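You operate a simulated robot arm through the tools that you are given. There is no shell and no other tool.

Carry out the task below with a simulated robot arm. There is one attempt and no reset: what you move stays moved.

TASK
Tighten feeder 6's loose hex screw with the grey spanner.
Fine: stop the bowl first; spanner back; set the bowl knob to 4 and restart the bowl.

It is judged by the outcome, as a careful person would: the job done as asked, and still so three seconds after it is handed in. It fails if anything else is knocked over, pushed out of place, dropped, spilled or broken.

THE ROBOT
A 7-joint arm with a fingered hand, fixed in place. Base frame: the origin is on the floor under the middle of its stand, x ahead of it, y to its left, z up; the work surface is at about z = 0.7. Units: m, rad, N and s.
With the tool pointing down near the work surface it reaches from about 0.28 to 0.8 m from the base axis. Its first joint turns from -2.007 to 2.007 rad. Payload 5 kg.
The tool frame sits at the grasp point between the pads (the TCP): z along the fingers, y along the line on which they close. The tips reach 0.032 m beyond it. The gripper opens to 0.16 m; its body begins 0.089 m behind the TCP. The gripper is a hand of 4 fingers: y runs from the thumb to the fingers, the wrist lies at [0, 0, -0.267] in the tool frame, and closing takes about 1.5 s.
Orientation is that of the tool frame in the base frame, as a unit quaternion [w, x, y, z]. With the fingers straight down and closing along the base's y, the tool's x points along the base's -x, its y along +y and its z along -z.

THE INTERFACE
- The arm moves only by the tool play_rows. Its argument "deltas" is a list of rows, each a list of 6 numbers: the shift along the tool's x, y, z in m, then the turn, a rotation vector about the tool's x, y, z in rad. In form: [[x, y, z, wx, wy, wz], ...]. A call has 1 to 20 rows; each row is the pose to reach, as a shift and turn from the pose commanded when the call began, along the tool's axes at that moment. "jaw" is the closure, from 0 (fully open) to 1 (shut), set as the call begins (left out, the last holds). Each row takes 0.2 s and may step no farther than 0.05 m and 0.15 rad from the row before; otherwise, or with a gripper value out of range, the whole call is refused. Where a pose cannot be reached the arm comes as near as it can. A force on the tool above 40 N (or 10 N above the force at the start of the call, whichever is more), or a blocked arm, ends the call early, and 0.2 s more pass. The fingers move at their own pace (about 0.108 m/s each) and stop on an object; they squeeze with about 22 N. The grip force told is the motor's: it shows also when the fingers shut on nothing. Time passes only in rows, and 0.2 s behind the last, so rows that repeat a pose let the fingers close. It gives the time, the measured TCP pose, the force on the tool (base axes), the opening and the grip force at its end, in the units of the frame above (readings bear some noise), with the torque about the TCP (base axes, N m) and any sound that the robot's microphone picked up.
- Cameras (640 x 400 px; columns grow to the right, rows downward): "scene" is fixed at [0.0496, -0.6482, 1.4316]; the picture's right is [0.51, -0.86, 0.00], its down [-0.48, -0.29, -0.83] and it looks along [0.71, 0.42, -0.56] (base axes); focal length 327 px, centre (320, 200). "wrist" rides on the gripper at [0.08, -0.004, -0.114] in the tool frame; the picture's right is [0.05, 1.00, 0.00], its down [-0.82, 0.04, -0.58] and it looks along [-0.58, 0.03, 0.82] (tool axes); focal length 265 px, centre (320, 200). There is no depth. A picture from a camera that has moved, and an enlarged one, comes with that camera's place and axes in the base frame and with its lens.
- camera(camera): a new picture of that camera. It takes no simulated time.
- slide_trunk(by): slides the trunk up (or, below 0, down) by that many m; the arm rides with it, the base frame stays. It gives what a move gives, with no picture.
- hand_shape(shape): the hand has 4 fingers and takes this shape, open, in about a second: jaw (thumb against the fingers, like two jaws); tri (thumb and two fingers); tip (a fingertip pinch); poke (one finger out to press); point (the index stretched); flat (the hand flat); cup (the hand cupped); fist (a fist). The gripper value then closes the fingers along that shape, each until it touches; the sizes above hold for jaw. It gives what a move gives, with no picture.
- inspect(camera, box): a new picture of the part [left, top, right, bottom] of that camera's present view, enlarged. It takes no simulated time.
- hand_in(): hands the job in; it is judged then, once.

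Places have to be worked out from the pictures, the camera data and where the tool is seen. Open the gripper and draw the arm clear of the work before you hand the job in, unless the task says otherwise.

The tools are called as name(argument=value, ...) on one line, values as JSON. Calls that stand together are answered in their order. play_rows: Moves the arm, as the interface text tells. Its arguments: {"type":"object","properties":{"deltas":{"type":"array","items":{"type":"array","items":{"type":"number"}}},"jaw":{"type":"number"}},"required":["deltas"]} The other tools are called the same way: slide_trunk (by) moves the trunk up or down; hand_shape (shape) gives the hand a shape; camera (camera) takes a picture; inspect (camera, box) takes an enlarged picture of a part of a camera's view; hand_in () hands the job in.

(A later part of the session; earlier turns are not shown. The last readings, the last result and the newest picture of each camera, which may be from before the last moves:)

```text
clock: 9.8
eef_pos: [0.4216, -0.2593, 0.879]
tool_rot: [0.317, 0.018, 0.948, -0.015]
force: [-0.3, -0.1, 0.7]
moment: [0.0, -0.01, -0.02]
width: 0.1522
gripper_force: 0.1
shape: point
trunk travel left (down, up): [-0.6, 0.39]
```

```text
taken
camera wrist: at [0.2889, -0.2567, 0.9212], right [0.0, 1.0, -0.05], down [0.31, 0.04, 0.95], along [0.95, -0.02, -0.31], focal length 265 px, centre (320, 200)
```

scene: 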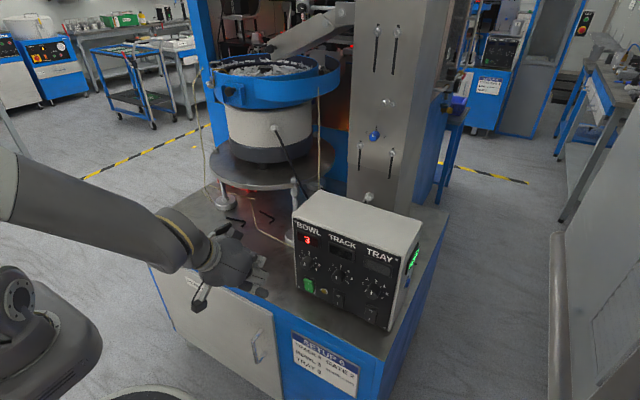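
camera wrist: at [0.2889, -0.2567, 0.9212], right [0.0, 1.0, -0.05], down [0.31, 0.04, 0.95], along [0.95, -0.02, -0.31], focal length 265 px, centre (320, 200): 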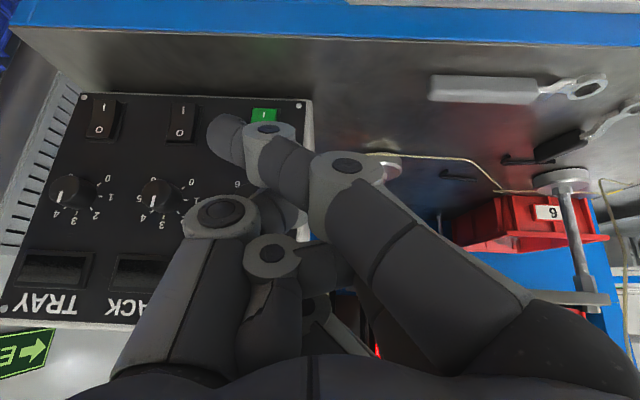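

Now I zoom on the hand, and switch to "poke" again here to see what sticks out furthest.

inspect(camera="scene", box=[180, 210, 320, 310])

hand_shape(shape="poke")

inspect(camera="scene", box=[180, 210, 320, 310])

camera(camera="wrist")

```text
4.00 times, centred on (250, 260) of scene
camera zoom: at [0.0496, -0.6482, 1.4316], right [0.51, -0.86, 0.0], down [-0.48, -0.29, -0.83], along [0.71, 0.42, -0.56], focal length 1307 px, centre (600, -40)
```

zoom: 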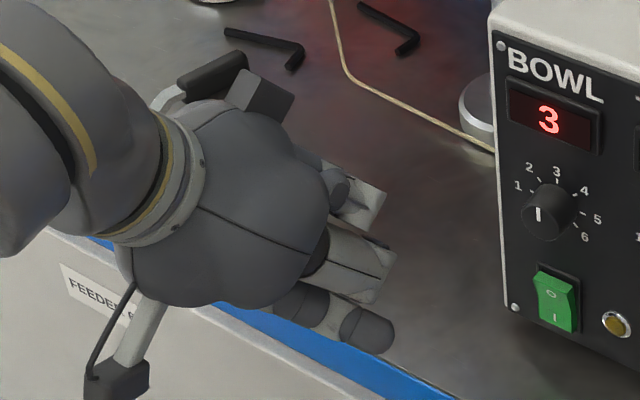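

```text
clock: 10.7
eef_pos: [0.4225, -0.2588, 0.8788]
tool_rot: [0.317, 0.018, 0.948, -0.014]
force: [-0.2, 1.0, -0.9]
moment: [0.02, 0.0, 0.01]
width: 0.0
gripper_force: 0.0
shape: poke
trunk travel left (down, up): [-0.6, 0.39]
```

```text
4.00 times, centred on (250, 260) of scene
camera zoom: at [0.0496, -0.6482, 1.4316], right [0.51, -0.86, 0.0], down [-0.48, -0.29, -0.83], along [0.71, 0.42, -0.56], focal length 1307 px, centre (600, -40)
```

zoom: 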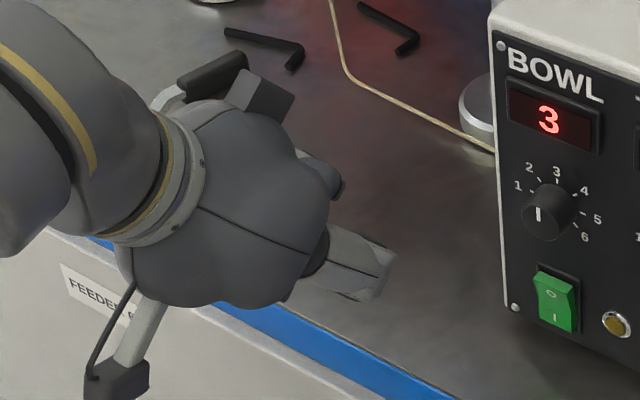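

```text
taken
camera wrist: at [0.2889, -0.2567, 0.9211], right [0.0, 1.0, -0.05], down [0.31, 0.04, 0.95], along [0.95, -0.02, -0.31], focal length 265 px, centre (320, 200)
```

wrist: 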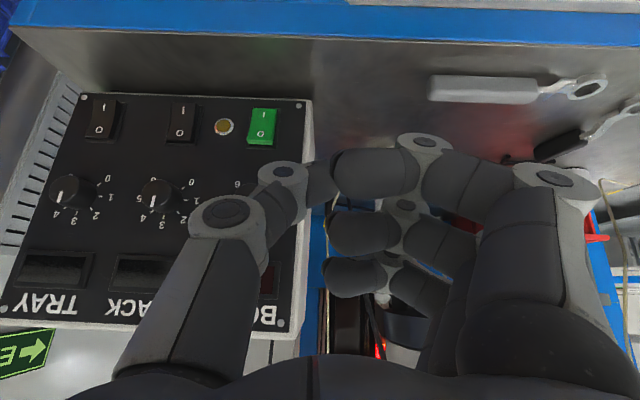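

The cleanest single presser is the thumb in "jaw" shape: when half closed, the fingers stay left of the box edge (y > -0.27). I switch to jaw, half-closed, with the pitch shallower, and approach a stand-off point.

hand_shape(shape="jaw")

play_rows(deltas=[[0, -0.005, 0.015, 0, -0.08, 0], [0.005, -0.01, 0.03, 0, -0.16, 0], [0.01, -0.015, 0.045, 0, -0.24, 0], [0.015, -0.019, 0.055, 0, -0.31, 0], [0.015, -0.019, 0.055, 0, -0.31, 0]], jaw=0.5)

camera(camera="wrist")

inspect(camera="scene", box=[180, 200, 360, 320])

```text
clock: 11.6
eef_pos: [0.4223, -0.2579, 0.8792]
tool_rot: [0.317, 0.018, 0.948, -0.014]
force: [-0.1, -0.6, 0.5]
moment: [-0.02, 0.02, 0.02]
width: 0.1599
gripper_force: 0.0
shape: jaw
trunk travel left (down, up): [-0.6, 0.39]
```

```text
clock: 12.8
eef_pos: [0.4643, -0.2561, 0.9239]
tool_rot: [0.365, 0.031, 0.93, -0.03]
force: [0.6, 0.1, 0.0]
moment: [0.01, 0.0, 0.02]
width: 0.0802
gripper_force: 0.1
shape: jaw
out of reach, approached as far as the arm can: row 1, 2, 3, 4, 5
trunk travel left (down, up): [-0.6, 0.39]
```

```text
taken
camera wrist: at [0.3279, -0.2486, 0.9519], right [0.04, 1.0, -0.07], down [0.21, 0.06, 0.98], along [0.98, -0.05, -0.21], focal length 265 px, centre (320, 200)
```

wrist: 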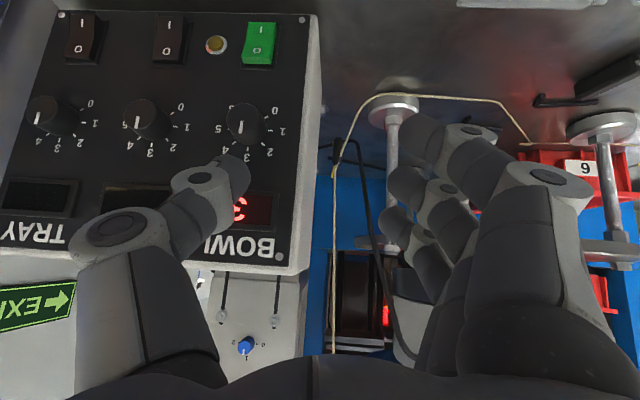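

```text
3.33 times, centred on (270, 260) of scene
camera zoom: at [0.0496, -0.6482, 1.4316], right [0.51, -0.86, 0.0], down [-0.48, -0.29, -0.83], along [0.71, 0.42, -0.56], focal length 1089 px, centre (487, 0)
```

zoom: 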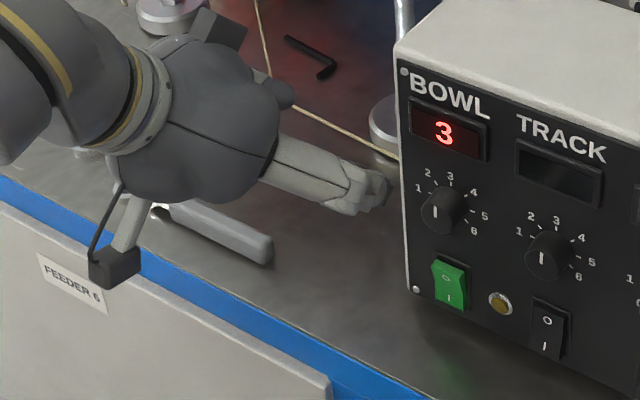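

The arm is still limited by the trunk height. I lower the trunk another 0.14 m (fingers stay above the table and left of the box) and retry.

slide_trunk(by=-0.14)

play_rows(deltas=[[0, -0.01, -0.01, 0, -0.06, 0], [0, -0.02, -0.02, 0, -0.12, 0], [0, -0.02, -0.02, 0, -0.17, 0], [0, -0.02, -0.02, 0, -0.17, 0]])

camera(camera="wrist")

camera(camera="scene")

```text
clock: 14.4
eef_pos: [0.4655, -0.2518, 0.7861]
tool_rot: [0.363, 0.028, 0.931, -0.03]
force: [0.2, 0.6, 0.0]
moment: [0.01, -0.03, 0.02]
width: 0.0804
gripper_force: 0.1
shape: jaw
trunk travel left (down, up): [-0.46, 0.53]
```

```text
clock: 15.3
eef_pos: [0.5189, -0.1853, 0.8438]
tool_rot: [0.405, -0.04, 0.913, -0.002]
force: [1.0, -0.3, 0.3]
moment: [0.02, 0.04, 0.04]
width: 0.0801
gripper_force: 0.0
shape: jaw
out of reach, approached as far as the arm can: row 1, 2, 3, 4
trunk travel left (down, up): [-0.46, 0.53]
stopped in row 4: the arm was blocked; the commanded pose is now the measured one
```

```text
taken
camera wrist: at [0.3822, -0.1989, 0.8598], right [-0.11, 0.99, -0.08], down [0.12, 0.09, 0.99], along [0.99, 0.1, -0.12], focal length 265 px, centre (320, 200)
```

wrist: 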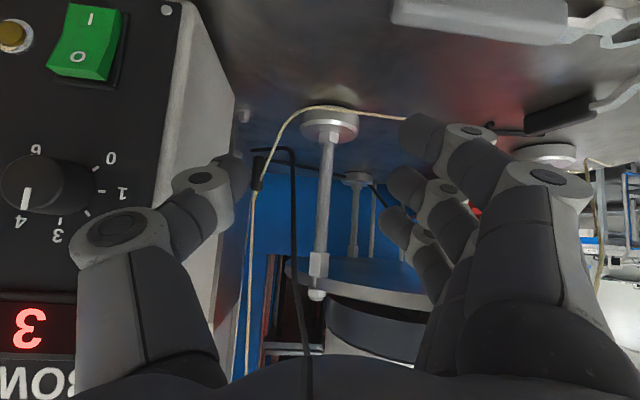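

```text
taken
```

scene: 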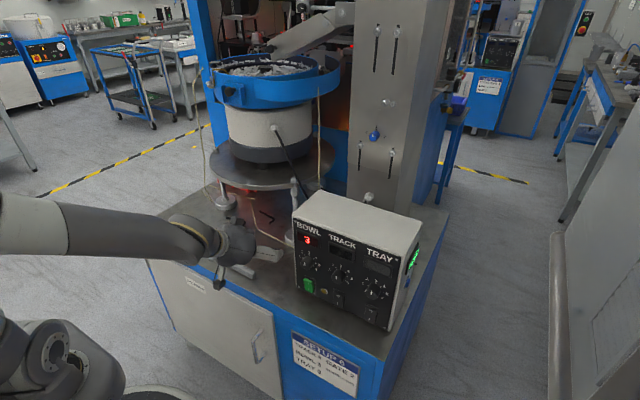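

The arm got blocked; I need to understand the arm's configuration, so I look at the lower-left part of the scene where the shoulder shows.

inspect(camera="scene", box=[0, 160, 320, 400])

```text
1.67 times, centred on (160, 280) of scene
camera zoom: at [0.0496, -0.6482, 1.4316], right [0.51, -0.86, 0.0], down [-0.48, -0.29, -0.83], along [0.71, 0.42, -0.56], focal length 544 px, centre (587, 67)
```

zoom: 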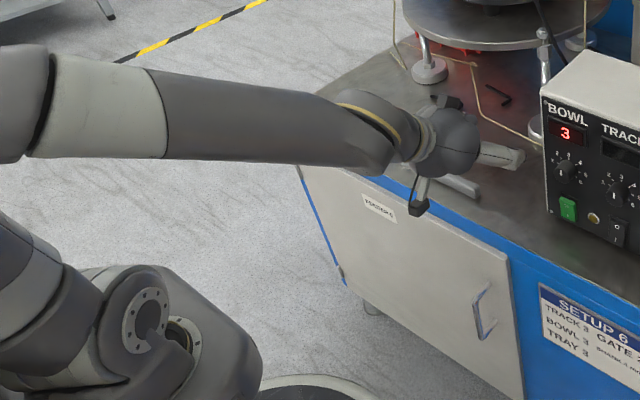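

The elbow is folded to its limit because the wrist is too near the shoulder height. I raise the TCP by 0.3 m first, then lower the trunk further so the wrist is well above the shoulder.

play_rows(deltas=[[-0.026, -0.0014, -0.025, 0, 0, 0], [-0.055, -0.003, -0.05, 0, 0, 0], [-0.083, -0.0045, -0.075, 0, 0, 0], [-0.111, -0.006, -0.1, 0, 0, 0], [-0.139, -0.0075, -0.125, 0, 0, 0], [-0.167, -0.009, -0.151, 0, 0, 0], [-0.195, -0.01, -0.176, 0, 0, 0], [-0.222, -0.011, -0.201, 0, 0, 0], [-0.222, -0.011, -0.201, 0, 0, 0]])

camera(camera="scene")

```text
clock: 15.9
eef_pos: [0.5483, -0.0904, 0.8882]
tool_rot: [0.397, -0.133, 0.908, 0.034]
force: [0.4, -1.3, -0.7]
moment: [0.03, 0.01, 0.04]
width: 0.0804
gripper_force: 0.0
shape: jaw
trunk travel left (down, up): [-0.46, 0.53]
stopped in row 2: the arm was blocked; the commanded pose is now the measured one
```

```text
taken
```

scene: 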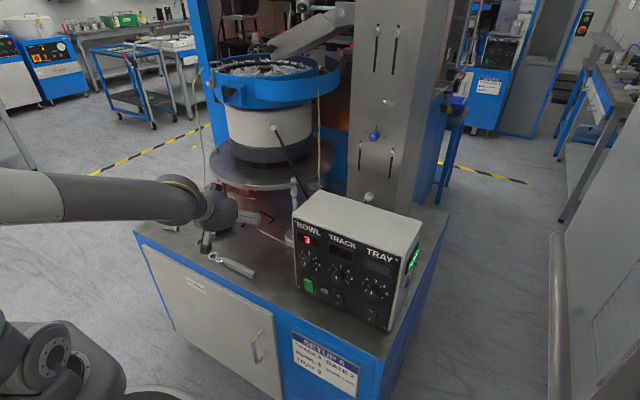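

The arm is contorted near a joint limit. I unwind it by turning the tool back to straight down and backing off slightly from the plate.

play_rows(deltas=[[0.0015, 0.0017, -0.008, 0.01, 0.117, 0.039], [0.003, 0.0035, -0.016, 0.02, 0.234, 0.078], [0.0046, 0.0052, -0.024, 0.03, 0.35, 0.117], [0.006, 0.007, -0.032, 0.04, 0.467, 0.157], [0.0076, 0.0086, -0.04, 0.05, 0.584, 0.196], [0.009, 0.0104, -0.048, 0.06, 0.7, 0.235], [0.0107, 0.0121, -0.056, 0.07, 0.818, 0.274], [0.0107, 0.0121, -0.056, 0.07, 0.818, 0.274]])

camera(camera="scene")

```text
clock: 17.7
eef_pos: [0.4975, -0.0933, 0.9266]
tool_rot: [0.006, 0.003, 1.0, 0.002]
force: [-0.3, 0.5, 0.6]
moment: [-0.02, 0.02, -0.02]
width: 0.0804
gripper_force: 0.1
shape: jaw
trunk travel left (down, up): [-0.46, 0.53]
```

```text
taken
```

scene: 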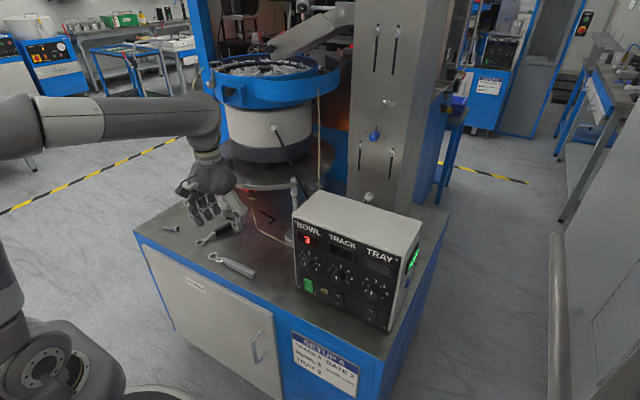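

Tool is straight down again at (0.50, -0.09, 0.93). The arm works better with the trunk high and the wrist low, so I raise the trunk back by 0.39 m and then approach the panel from a larger radius.

slide_trunk(by=0.39)

play_rows(deltas=[[0.01, -0.03, 0.03, 0, 0, 0], [0.02, -0.06, 0.06, 0, 0, 0], [0.03, -0.09, 0.09, 0, 0, 0], [0.03, -0.12, 0.12, 0, 0, 0], [0.03, -0.15, 0.15, 0, 0, 0], [0.03, -0.17, 0.19, 0, 0, 0], [0.03, -0.18, 0.235, 0, 0, 0], [0.03, -0.185, 0.28, 0, 0, 0], [0.03, -0.185, 0.32, 0, 0, 0], [0.03, -0.185, 0.36, 0, 0, 0], [0.03, -0.185, 0.4, 0, 0, 0], [0.03, -0.185, 0.4, 0, 0, 0]])

camera(camera="scene")

camera(camera="wrist")

```text
clock: 21.4
eef_pos: [0.4976, -0.0932, 1.3151]
tool_rot: [0.005, 0.003, 1.0, 0.003]
force: [1.0, -0.5, 0.1]
moment: [-0.03, -0.02, -0.01]
width: 0.0802
gripper_force: 0.1
shape: jaw
trunk travel left (down, up): [-0.85, 0.14]
```

```text
clock: 24.0
eef_pos: [0.4704, -0.2754, 0.9137]
tool_rot: [0.005, 0.003, 1.0, 0.002]
force: [-0.3, 0.4, 1.0]
moment: [-0.02, 0.02, -0.03]
width: 0.0803
gripper_force: 0.1
shape: jaw
trunk travel left (down, up): [-0.85, 0.14]
```

```text
taken
```

scene: 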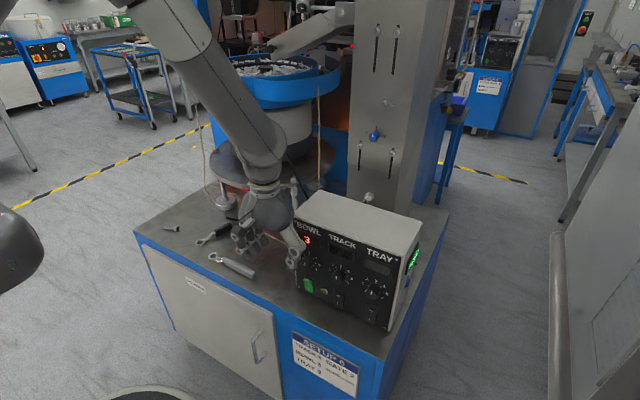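

```text
taken
camera wrist: at [0.3895, -0.2797, 1.0263], right [-0.05, 1.0, 0.0], down [0.81, 0.03, 0.59], along [0.59, 0.03, -0.81], focal length 265 px, centre (320, 200)
```

wrist: 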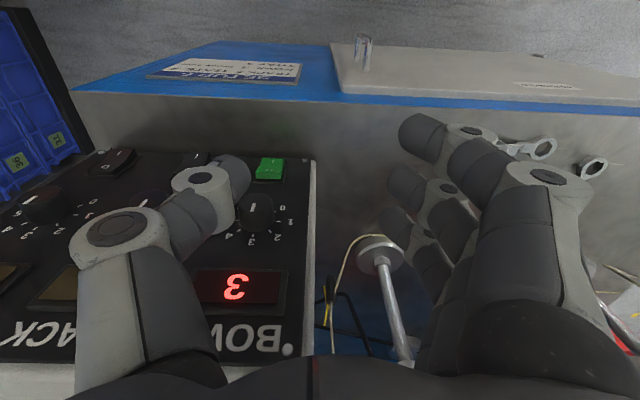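

Reach is fine here. I lower to z≈0.79 and tilt the tool about 37° forward so the thumb points at the rocker.

play_rows(deltas=[[0, 0, 0.04, 0, 0, 0], [0.01, 0, 0.08, 0, 0, 0], [0.02, 0, 0.11, 0, -0.1, 0], [0.02, 0, 0.115, 0, -0.22, 0], [0.02, 0, 0.118, 0, -0.34, 0], [0.015, 0, 0.12, 0, -0.46, 0], [0.005, -0.003, 0.122, 0, -0.57, 0], [-0.005, -0.003, 0.124, 0, -0.64, 0], [-0.005, -0.003, 0.124, 0, -0.64, 0]])

camera(camera="wrist")

inspect(camera="scene", box=[180, 180, 380, 320])

```text
clock: 26.0
eef_pos: [0.477, -0.2777, 0.7899]
tool_rot: [0.319, 0.004, 0.948, 0.002]
force: [0.2, -0.4, 0.0]
moment: [-0.01, -0.04, -0.02]
width: 0.0803
gripper_force: 0.1
shape: jaw
trunk travel left (down, up): [-0.85, 0.14]
```

```text
taken
camera wrist: at [0.3436, -0.2819, 0.8317], right [-0.03, 1.0, -0.03], down [0.3, 0.03, 0.95], along [0.95, 0.03, -0.3], focal length 265 px, centre (320, 200)
```

wrist: 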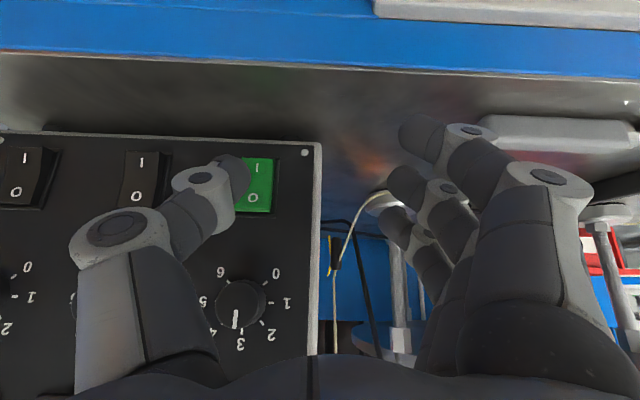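

```text
2.86 times, centred on (280, 250) of scene
camera zoom: at [0.0496, -0.6482, 1.4316], right [0.51, -0.86, 0.0], down [-0.48, -0.29, -0.83], along [0.71, 0.42, -0.56], focal length 933 px, centre (434, 57)
```

zoom: 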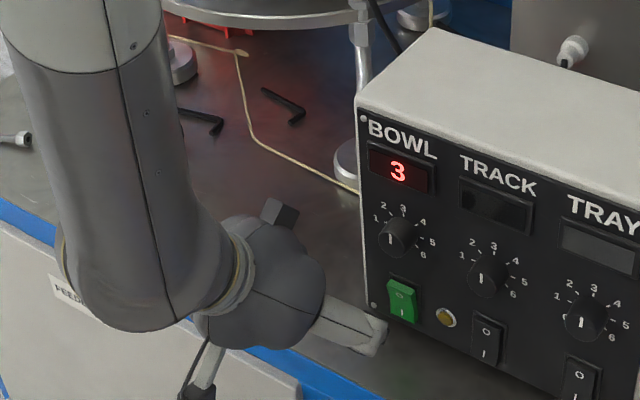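

Triangulating, the rocker's O half is at about (0.539, -0.327, 0.770) and the I half at z≈0.746; the thumb tip is near (0.495, -0.323, 0.766). I advance 0.03 m along +x with a slight y correction and check.

play_rows(deltas=[[-0.008, -0.004, 0.006, 0, 0, 0], [-0.016, -0.004, 0.012, 0, 0, 0], [-0.02, -0.004, 0.0151, 0, 0, 0], [-0.024, -0.004, 0.0181, 0, 0, 0]])

camera(camera="wrist")

inspect(camera="scene", box=[260, 220, 380, 310])

```text
clock: 27.0
eef_pos: [0.5072, -0.2823, 0.7902]
tool_rot: [0.319, 0.003, 0.948, 0.002]
force: [-0.3, 0.1, -0.4]
moment: [0.02, -0.02, 0.0]
width: 0.0805
gripper_force: 0.0
shape: jaw
trunk travel left (down, up): [-0.85, 0.14]
```

```text
taken
camera wrist: at [0.3744, -0.2859, 0.8317], right [-0.04, 1.0, -0.03], down [0.3, 0.04, 0.95], along [0.95, 0.03, -0.3], focal length 265 px, centre (320, 200)
```

wrist: 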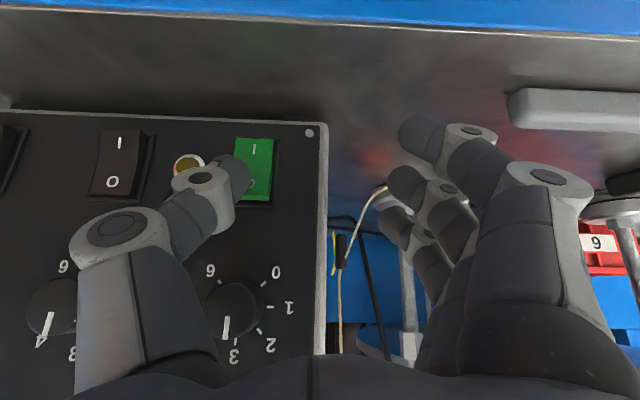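

```text
4.44 times, centred on (320, 265) of scene
camera zoom: at [0.0496, -0.6482, 1.4316], right [0.51, -0.86, 0.0], down [-0.48, -0.29, -0.83], along [0.71, 0.42, -0.56], focal length 1452 px, centre (320, -89)
```

zoom: 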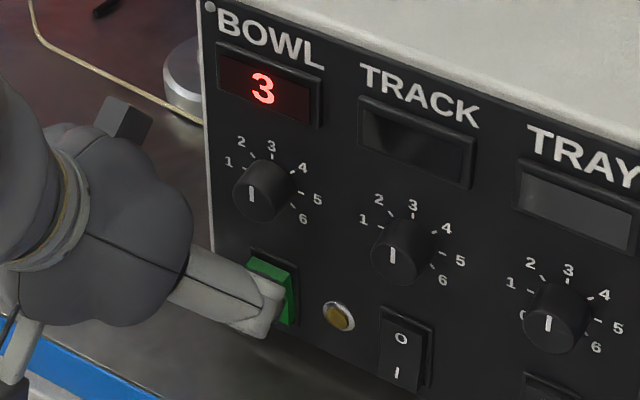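

The thumb tip lines up with the O half as we approach. I advance another 0.02 m in small steps while watching force.

play_rows(deltas=[[-0.004, 0, 0.003, 0, 0, 0], [-0.008, 0, 0.006, 0, 0, 0], [-0.012, 0, 0.009, 0, 0, 0], [-0.016, 0, 0.0121, 0, 0, 0]])

camera(camera="wrist")

inspect(camera="scene", box=[260, 220, 380, 310])

```text
clock: 28.0
eef_pos: [0.5195, -0.2842, 0.7886]
tool_rot: [0.316, 0.008, 0.949, 0.002]
force: [-38.7, 0.7, 6.0]
moment: [-0.3, 0.57, -2.01]
width: 0.0783
gripper_force: 0.0
shape: jaw
trunk travel left (down, up): [-0.85, 0.14]
```

```text
taken
camera wrist: at [0.3867, -0.2866, 0.8317], right [-0.03, 1.0, -0.02], down [0.31, 0.03, 0.95], along [0.95, 0.02, -0.31], focal length 265 px, centre (320, 200)
```

wrist: 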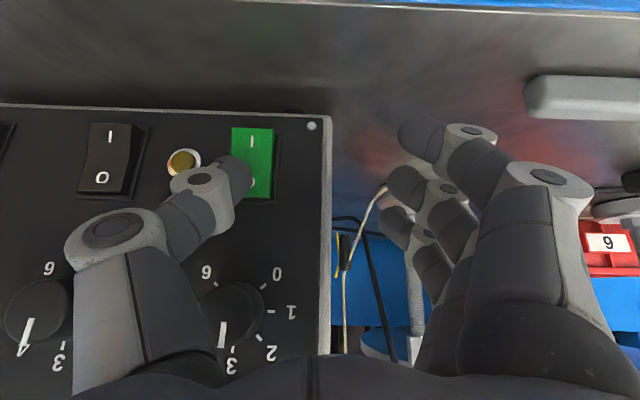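

```text
4.44 times, centred on (320, 265) of scene
camera zoom: at [0.0496, -0.6482, 1.4316], right [0.51, -0.86, 0.0], down [-0.48, -0.29, -0.83], along [0.71, 0.42, -0.56], focal length 1452 px, centre (320, -89)
```

zoom: 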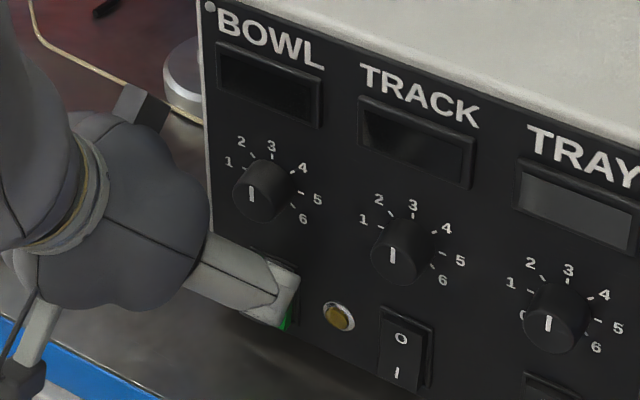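

The BOWL display went dark – the bowl is off. I back straight off from the panel.

play_rows(deltas=[[0.016, 0, -0.012, 0, 0, 0], [0.036, 0, -0.027, 0, 0, 0], [0.056, 0, -0.042, 0, 0, 0], [0.064, 0, -0.048, 0, 0, 0]])

camera(camera="wrist")

inspect(camera="scene", box=[260, 220, 380, 310])

```text
clock: 29.0
eef_pos: [0.4476, -0.2821, 0.789]
tool_rot: [0.32, 0.003, 0.947, 0.002]
force: [-0.2, 0.3, -0.4]
moment: [0.01, 0.01, -0.01]
width: 0.0805
gripper_force: 0.0
shape: jaw
trunk travel left (down, up): [-0.85, 0.14]
```

```text
taken
camera wrist: at [0.314, -0.2862, 0.8309], right [-0.04, 1.0, -0.03], down [0.3, 0.04, 0.95], along [0.95, 0.03, -0.3], focal length 265 px, centre (320, 200)
```

wrist: 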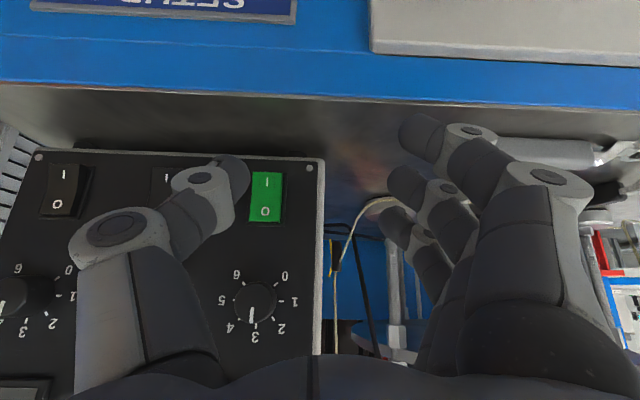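

```text
4.44 times, centred on (320, 265) of scene
camera zoom: at [0.0496, -0.6482, 1.4316], right [0.51, -0.86, 0.0], down [-0.48, -0.29, -0.83], along [0.71, 0.42, -0.56], focal length 1452 px, centre (320, -89)
```

zoom: 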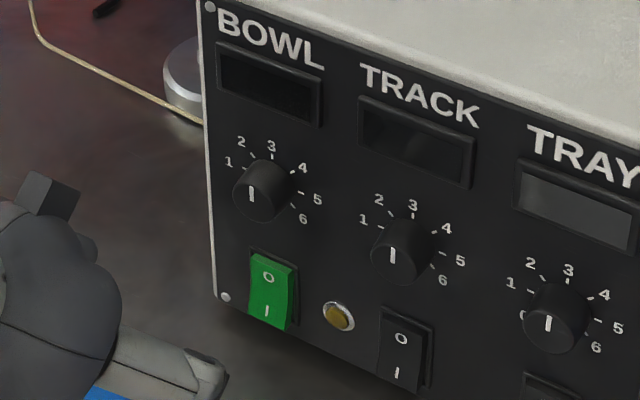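

Bowl is off with the O side pressed in. Next the spanner: I lift, straighten the tool, and move to above the spanner for a good look.

play_rows(deltas=[[-0.0181, 0, -0.0239, 0, 0.1, 0], [-0.0393, 0.01, -0.0518, 0, 0.22, 0], [-0.0605, 0.03, -0.0797, 0, 0.35, 0], [-0.0826, 0.06, -0.1005, 0, 0.47, 0], [-0.1017, 0.095, -0.1174, 0, 0.58, 0], [-0.1248, 0.13, -0.1313, 0.004, 0.654, -0.006], [-0.1488, 0.17, -0.1381, 0.004, 0.654, -0.006], [-0.1634, 0.2, -0.1408, 0.004, 0.654, -0.006], [-0.169, 0.222, -0.1366, 0.004, 0.654, -0.006], [-0.169, 0.222, -0.1366, 0.004, 0.654, -0.006]], jaw=0.2)

camera(camera="wrist")

```text
clock: 31.2
eef_pos: [0.5009, -0.0614, 1.0001]
tool_rot: [-0.002, 0.0, 1.0, 0.0]
force: [0.1, 0.9, 0.2]
moment: [-0.02, 0.0, 0.01]
width: 0.1278
gripper_force: 0.0
shape: jaw
trunk travel left (down, up): [-0.85, 0.14]
```

```text
taken
camera wrist: at [0.4208, -0.0646, 1.1149], right [-0.05, 1.0, 0.0], down [0.82, 0.04, 0.57], along [0.57, 0.03, -0.82], focal length 265 px, centre (320, 200)
```

wrist: 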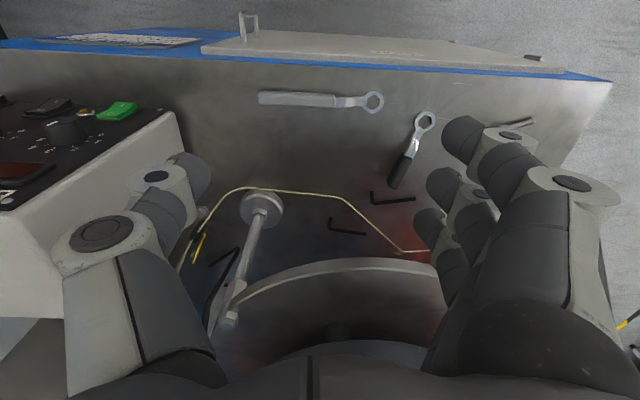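

The spanner is clearly in view. I rotate the tool 90° about the vertical so its x axis runs along the handle (toward -y), and move above the handle.

play_rows(deltas=[[0, 0, 0, 0, 0, -0.14], [0, 0, 0, 0, 0, -0.28], [0, 0, 0, 0, 0, -0.42], [0, -0.005, 0, 0, 0, -0.56], [0, -0.01, 0, 0, 0, -0.7], [-0.005, -0.015, 0, 0, 0, -0.84], [-0.01, -0.02, 0, 0, 0, -0.98], [-0.015, -0.025, 0.01, 0, 0, -1.12], [-0.02, -0.03, 0.03, 0, 0, -1.26], [-0.025, -0.035, 0.05, 0, 0, -1.4], [-0.025, -0.037, 0.07, 0, 0, -1.5], [-0.025, -0.037, 0.09, 0, 0, -1.5708], [-0.025, -0.037, 0.1, 0, 0, -1.5708]])

camera(camera="wrist")

camera(camera="scene")

```text
clock: 34.0
eef_pos: [0.5247, -0.0979, 0.9016]
tool_rot: [0.001, 0.707, -0.707, -0.001]
force: [-0.1, 0.7, -0.5]
moment: [0.02, 0.0, -0.01]
width: 0.1277
gripper_force: 0.0
shape: jaw
trunk travel left (down, up): [-0.85, 0.14]
```

```text
taken
camera wrist: at [0.5291, -0.1788, 1.0154], right [-1.0, -0.05, 0.0], down [-0.04, 0.82, 0.58], along [-0.03, 0.58, -0.82], focal length 265 px, centre (320, 200)
```

wrist: 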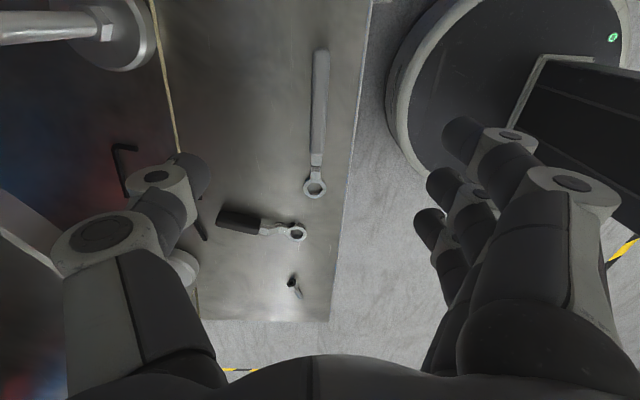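

```text
taken
```

scene: 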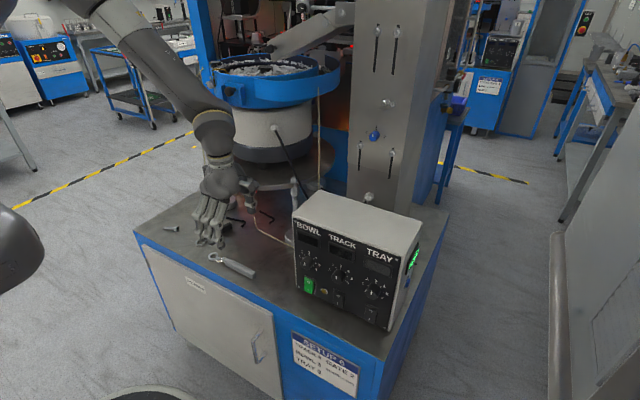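

I zoom on the spanner to measure its pose, handle height and ring geometry precisely.

inspect(camera="wrist", box=[280, 30, 350, 210])

inspect(camera="wrist", box=[295, 145, 335, 205])

inspect(camera="scene", box=[195, 240, 265, 290])

```text
2.22 times, centred on (315, 120) of wrist
camera zoom: at [0.5291, -0.1788, 1.0154], right [-1.0, -0.05, 0.0], down [-0.04, 0.82, 0.58], along [-0.03, 0.58, -0.82], focal length 590 px, centre (331, 378)
```

zoom: 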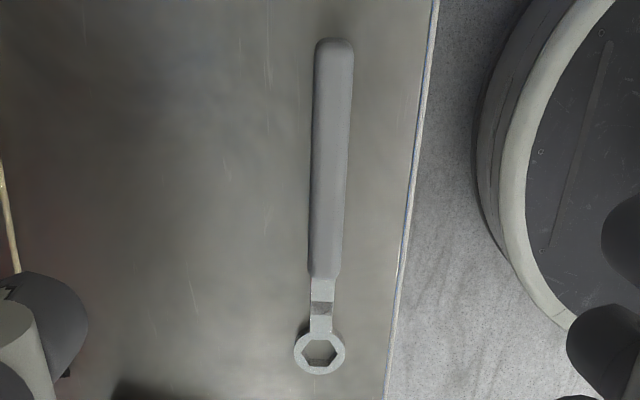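

```text
6.67 times, centred on (315, 175) of wrist
camera zoom: at [0.5291, -0.1788, 1.0154], right [-1.0, -0.05, 0.0], down [-0.04, 0.82, 0.58], along [-0.03, 0.58, -0.82], focal length 1769 px, centre (353, 367)
```

zoom: 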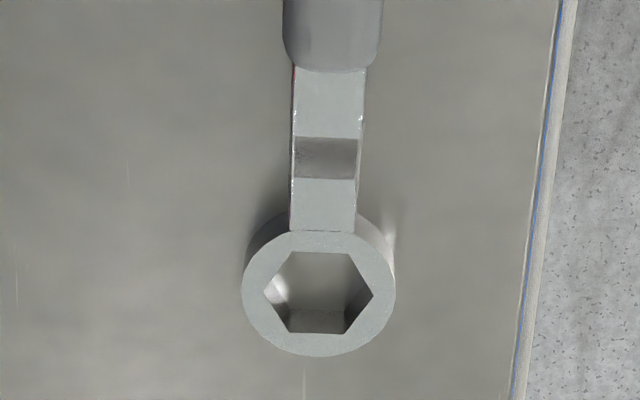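

```text
8.00 times, centred on (230, 265) of scene
camera zoom: at [0.0496, -0.6482, 1.4316], right [0.51, -0.86, 0.0], down [-0.48, -0.29, -0.83], along [0.71, 0.42, -0.56], focal length 2613 px, centre (1040, -320)
```

zoom: 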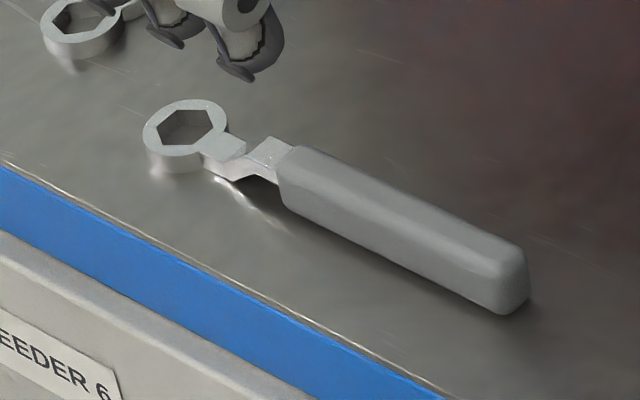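

The handle runs y≈-0.149…-0.037 at x≈0.526, ring centre at (0.526, 0.016), hex corners lateral to the handle. I descend over the handle to grasp height.

play_rows(deltas=[[0, -0.001, 0.04, 0, 0, 0], [0, -0.001, 0.08, 0, 0, 0], [0, -0.001, 0.11, 0, 0, 0], [0, -0.001, 0.135, 0, 0, 0], [0, -0.001, 0.15, 0, 0, 0], [0, -0.001, 0.157, 0, 0, 0], [0, -0.001, 0.162, 0, 0, 0]])

camera(camera="wrist")

inspect(camera="scene", box=[180, 180, 300, 300])

```text
clock: 35.6
eef_pos: [0.5245, -0.0981, 0.7393]
tool_rot: [-0.002, -0.707, 0.707, 0.002]
force: [0.2, -0.1, 0.1]
moment: [-0.01, -0.01, -0.02]
width: 0.1277
gripper_force: 0.1
shape: jaw
trunk travel left (down, up): [-0.85, 0.14]
```

```text
taken
camera wrist: at [0.5298, -0.1785, 0.8531], right [-1.0, -0.05, 0.0], down [-0.04, 0.82, 0.58], along [-0.03, 0.58, -0.82], focal length 265 px, centre (320, 200)
```

wrist: 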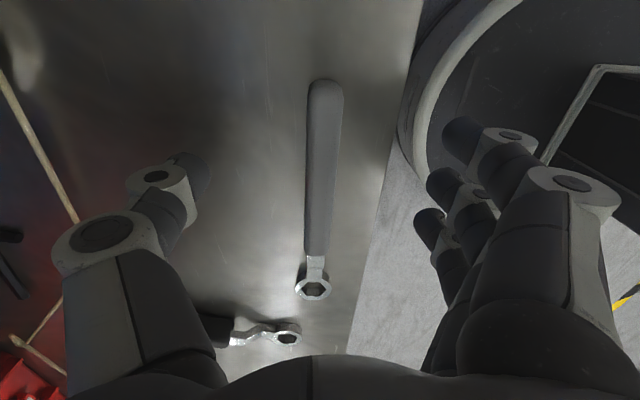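

```text
3.33 times, centred on (240, 240) of scene
camera zoom: at [0.0496, -0.6482, 1.4316], right [0.51, -0.86, 0.0], down [-0.48, -0.29, -0.83], along [0.71, 0.42, -0.56], focal length 1089 px, centre (587, 67)
```

zoom: 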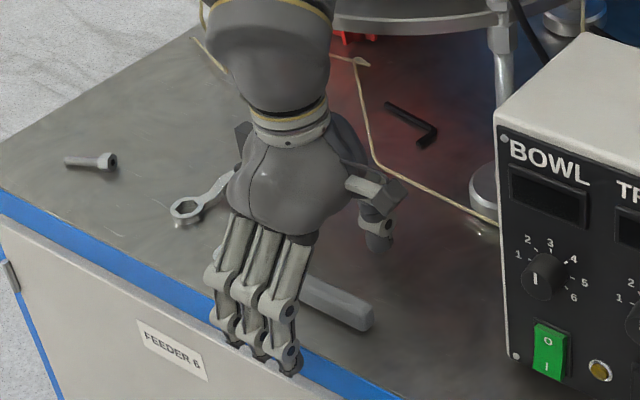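

The handle is centred between thumb and fingers. I lower 3 mm more and close the jaw on the handle.

play_rows(deltas=[[0, -0.0005, 0.003, 0, 0, 0], [0, -0.0005, 0.003, 0, 0, 0]])

play_rows(deltas=[[0, 0, 0, 0, 0, 0], [0, 0, 0, 0, 0, 0], [0, 0, 0, 0, 0, 0], [0, 0, 0, 0, 0, 0], [0, 0, 0, 0, 0, 0], [0, 0, 0, 0, 0, 0], [0, 0, 0, 0, 0, 0]], jaw=1.0)

camera(camera="wrist")

inspect(camera="scene", box=[180, 180, 300, 300])

```text
clock: 36.2
eef_pos: [0.5264, -0.098, 0.7369]
tool_rot: [-0.001, -0.706, 0.708, 0.001]
force: [0.5, -0.2, 1.1]
moment: [0.01, -0.01, 0.02]
width: 0.128
gripper_force: 0.1
shape: jaw
trunk travel left (down, up): [-0.85, 0.14]
```

```text
clock: 37.8
eef_pos: [0.5256, -0.0977, 0.737]
tool_rot: [-0.001, -0.706, 0.708, 0.002]
force: [0.7, -0.5, -0.6]
moment: [0.04, -0.02, -0.03]
width: 0.0128
gripper_force: 22.3
shape: jaw
trunk travel left (down, up): [-0.85, 0.14]
```

```text
taken
camera wrist: at [0.5304, -0.1787, 0.8501], right [-1.0, -0.05, 0.0], down [-0.04, 0.82, 0.58], along [-0.03, 0.58, -0.82], focal length 265 px, centre (320, 200)
```

wrist: 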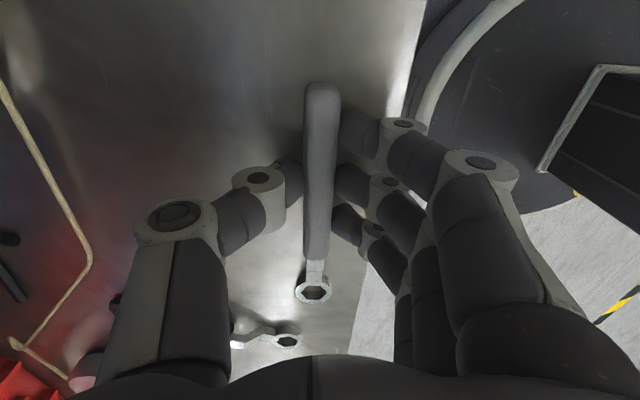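

```text
3.33 times, centred on (240, 240) of scene
camera zoom: at [0.0496, -0.6482, 1.4316], right [0.51, -0.86, 0.0], down [-0.48, -0.29, -0.83], along [0.71, 0.42, -0.56], focal length 1089 px, centre (587, 67)
```

zoom: 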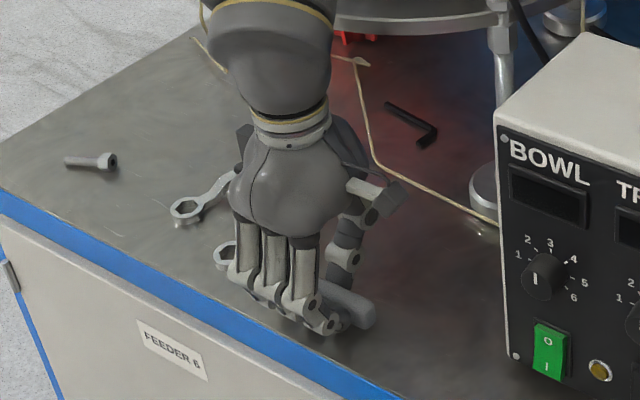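

The handle is firmly gripped (width 0.0128, 22 N); the ring sits at tool (-0.113, 0.001, ~0.03). I'll remember this pose (TCP 0.5256, -0.0977, 0.737) for putting it back, and lift straight up.

play_rows(deltas=[[0, 0, -0.01, 0, 0, 0], [0, 0, -0.03, 0, 0, 0], [0, 0, -0.06, 0, 0, 0], [0, 0, -0.1, 0, 0, 0], [0, 0, -0.14, 0, 0, 0], [0, 0, -0.18, 0, 0, 0], [0, 0, -0.22, 0, 0, 0], [0, 0, -0.26, 0, 0, 0], [0, 0, -0.3, 0, 0, 0], [0, 0, -0.3, 0, 0, 0]])

camera(camera="wrist")

camera(camera="scene")

```text
clock: 40.0
eef_pos: [0.5261, -0.0996, 1.0379]
tool_rot: [-0.002, -0.707, 0.708, 0.002]
force: [-0.1, 0.2, -0.8]
moment: [-0.01, 0.02, 0.0]
width: 0.0128
gripper_force: 21.6
shape: jaw
trunk travel left (down, up): [-0.85, 0.14]
```

```text
taken
camera wrist: at [0.5309, -0.1794, 1.1515], right [-1.0, -0.05, 0.0], down [-0.04, 0.82, 0.58], along [-0.03, 0.58, -0.82], focal length 265 px, centre (320, 200)
```

wrist: 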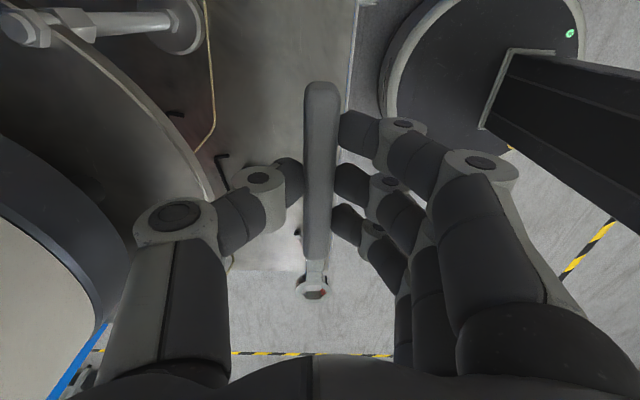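

```text
taken
```

scene: 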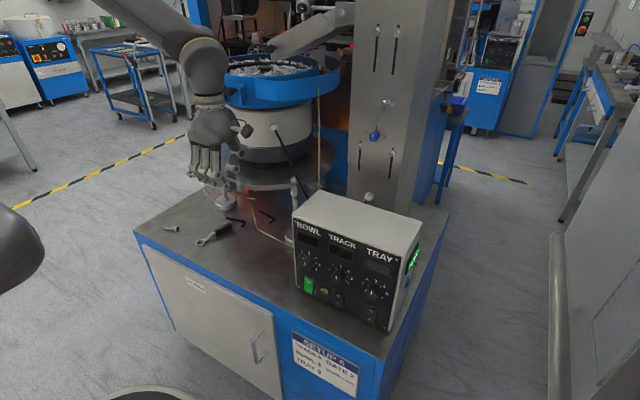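

The spanner hangs level with no sag. I back away from the plate, swing the tool back to the default yaw and carry it to the left side (y≈0.32), keeping ring clear of the plate and upright tube.

play_rows(deltas=[[0, 0.035, 0, 0, 0, 0.1], [-0.01, 0.07, 0, 0, 0, 0.24], [-0.05, 0.076, 0, 0, 0, 0.38], [-0.092, 0.076, 0, 0, 0, 0.52], [-0.134, 0.076, 0, 0, 0, 0.66], [-0.176, 0.076, 0, 0, 0, 0.8], [-0.218, 0.076, 0, 0, 0, 0.94], [-0.26, 0.076, 0, 0, 0, 1.08], [-0.302, 0.076, 0, 0, 0, 1.22], [-0.344, 0.076, 0, 0, 0, 1.36], [-0.386, 0.076, 0, 0, 0, 1.5], [-0.42, 0.076, 0, 0, 0, 1.5708], [-0.42, 0.076, 0, 0, 0, 1.5708]])

camera(camera="wrist")

camera(camera="scene")

```text
clock: 42.8
eef_pos: [0.452, 0.3223, 1.0382]
tool_rot: [-0.002, 0.001, 1.0, 0.0]
force: [0.0, 0.5, -1.1]
moment: [0.02, 0.04, -0.02]
width: 0.0126
gripper_force: 21.9
shape: jaw
trunk travel left (down, up): [-0.85, 0.14]
```

```text
taken
camera wrist: at [0.3715, 0.3185, 1.1515], right [-0.05, 1.0, 0.0], down [0.82, 0.04, 0.57], along [0.57, 0.03, -0.82], focal length 265 px, centre (320, 200)
```

wrist: 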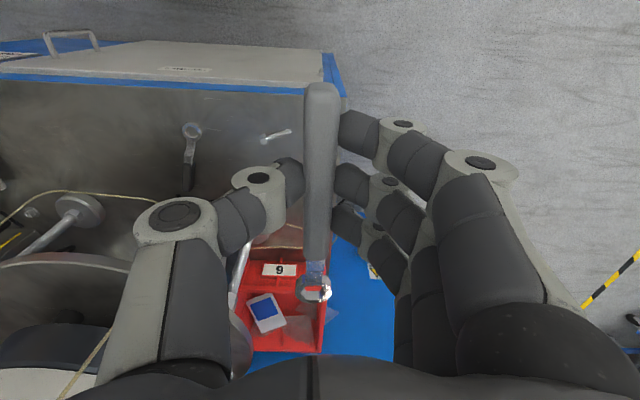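

```text
taken
```

scene: 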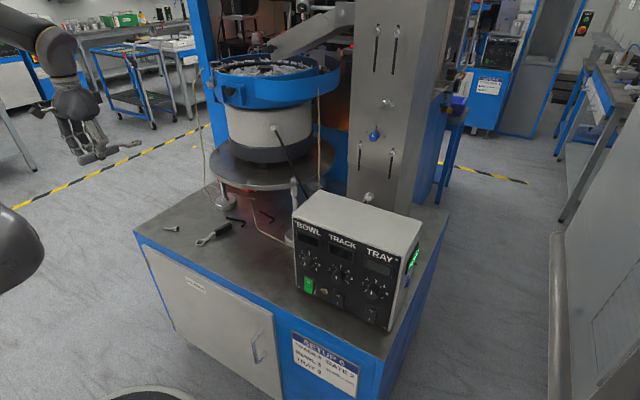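

Ring is at about (0.565, 0.323, 1.01). I turn the tool to φ≈153° and glide to hover the ring about 5 cm above the screw.

play_rows(deltas=[[0, 0, 0, 0, 0, 0.12], [-0.02, -0.008, 0, 0, 0, 0.24], [-0.05, -0.02, 0, 0, 0, 0.36], [-0.085, -0.035, 0, 0, 0, 0.471], [-0.125, -0.051, 0, 0, 0, 0.471], [-0.16, -0.066, 0, 0, 0, 0.471], [-0.185, -0.076, 0, 0, 0, 0.471], [-0.2, -0.082, 0, 0, 0, 0.471], [-0.2, -0.082, 0, 0, 0, 0.471]])

camera(camera="wrist")

camera(camera="scene")

```text
clock: 44.8
eef_pos: [0.6516, 0.2399, 1.0373]
tool_rot: [-0.002, 0.235, 0.972, 0.0]
force: [-0.9, -0.2, -1.5]
moment: [0.02, 0.05, -0.01]
width: 0.0127
gripper_force: 21.8
shape: jaw
trunk travel left (down, up): [-0.85, 0.14]
```

```text
taken
camera wrist: at [0.5778, 0.2726, 1.1505], right [0.41, 0.91, 0.0], down [0.75, -0.33, 0.57], along [0.52, -0.24, -0.82], focal length 265 px, centre (320, 200)
```

wrist: 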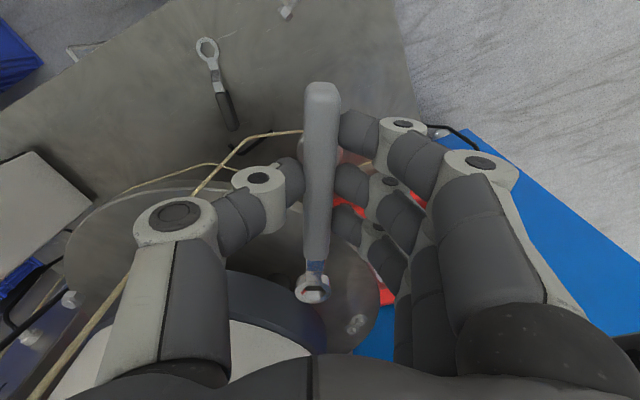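

```text
taken
```

scene: 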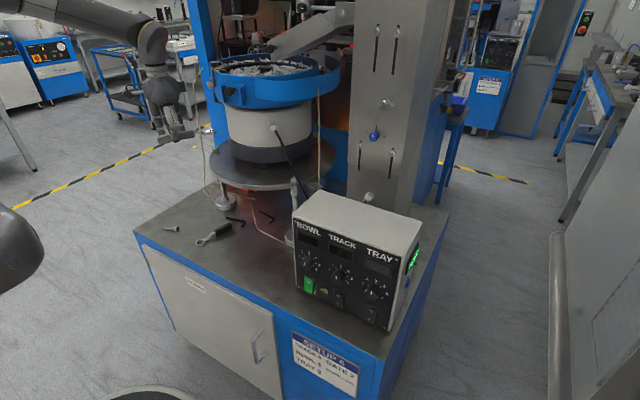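

The screw is hidden behind the handle in the wrist view (as geometry predicts), so I check with the scene camera zoomed in.

inspect(camera="scene", box=[140, 60, 260, 170])

inspect(camera="scene", box=[190, 115, 240, 160])

inspect(camera="wrist", box=[280, 200, 380, 350])

```text
3.64 times, centred on (200, 115) of scene
camera zoom: at [0.0496, -0.6482, 1.4316], right [0.51, -0.86, 0.0], down [-0.48, -0.29, -0.83], along [0.71, 0.42, -0.56], focal length 1188 px, centre (756, 509)
```

zoom: 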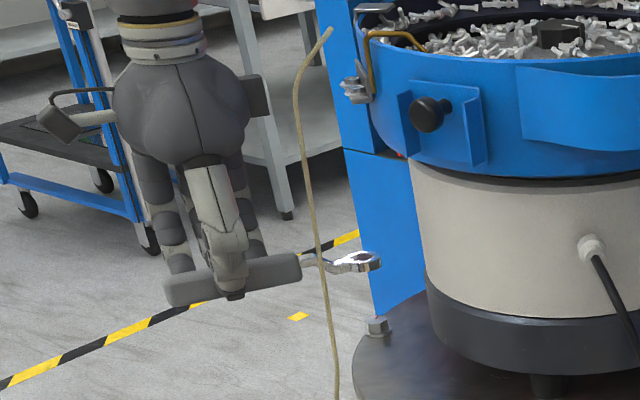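

```text
8.89 times, centred on (215, 138) of scene
camera zoom: at [0.0496, -0.6482, 1.4316], right [0.51, -0.86, 0.0], down [-0.48, -0.29, -0.83], along [0.71, 0.42, -0.56], focal length 2904 px, centre (1253, 756)
```

zoom: 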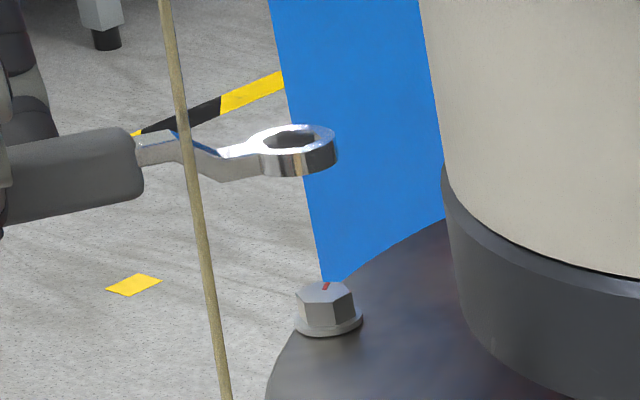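

```text
2.67 times, centred on (330, 275) of wrist
camera zoom: at [0.5778, 0.2726, 1.1505], right [0.41, 0.91, 0.0], down [0.75, -0.33, 0.57], along [0.52, -0.24, -0.82], focal length 708 px, centre (293, 0)
```

zoom: 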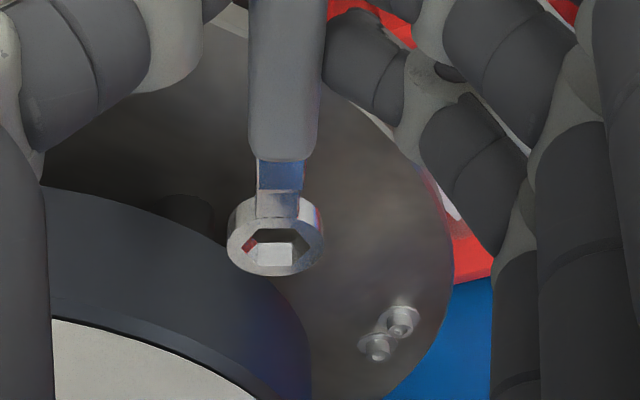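

The scene view shows ring and screw well: ring centre ≈(0.753, 0.188) vs. screw ≈(0.7527, 0.1896, top z 0.951); hex orientation differs by about 1°. I make the small y correction and lower to about 8 mm above the head to check.

play_rows(deltas=[[0.0005, 0.0009, 0.015, 0, 0, 0], [0.0005, 0.0009, 0.028, 0, 0, 0.01], [0.0005, 0.0009, 0.038, 0, 0, 0.015], [0.0005, 0.0009, 0.041, 0, 0, 0.015], [0.0005, 0.0009, 0.041, 0, 0, 0.015]])

inspect(camera="scene", box=[200, 130, 240, 160])

inspect(camera="wrist", box=[280, 220, 360, 320])

```text
clock: 46.0
eef_pos: [0.6517, 0.2407, 0.9958]
tool_rot: [-0.002, 0.241, 0.971, 0.0]
force: [0.1, 0.5, -0.9]
moment: [0.0, 0.01, -0.03]
width: 0.0127
gripper_force: 21.7
shape: jaw
trunk travel left (down, up): [-0.85, 0.14]
```

```text
13.33 times, centred on (220, 145) of scene
camera zoom: at [0.0496, -0.6482, 1.4316], right [0.51, -0.86, 0.0], down [-0.48, -0.29, -0.83], along [0.71, 0.42, -0.56], focal length 4356 px, centre (1653, 933)
```

zoom: 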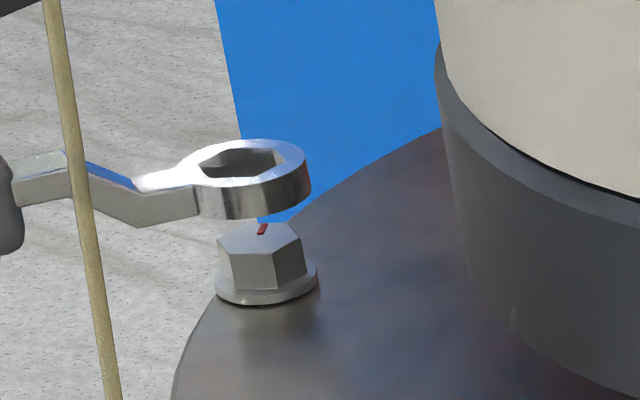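

```text
4.00 times, centred on (320, 270) of wrist
camera zoom: at [0.5789, 0.2748, 1.109], right [0.42, 0.91, 0.0], down [0.74, -0.34, 0.57], along [0.52, -0.24, -0.82], focal length 1062 px, centre (320, -80)
```

zoom: 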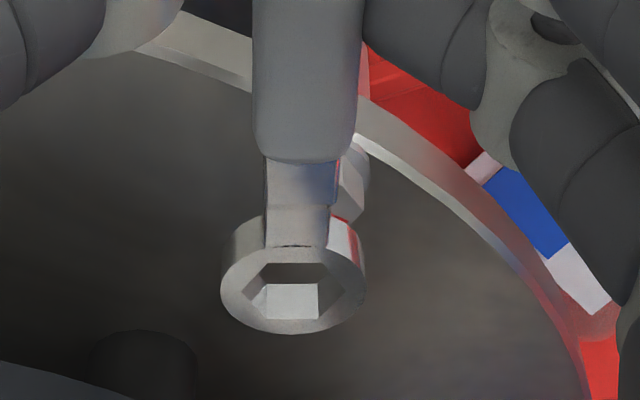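

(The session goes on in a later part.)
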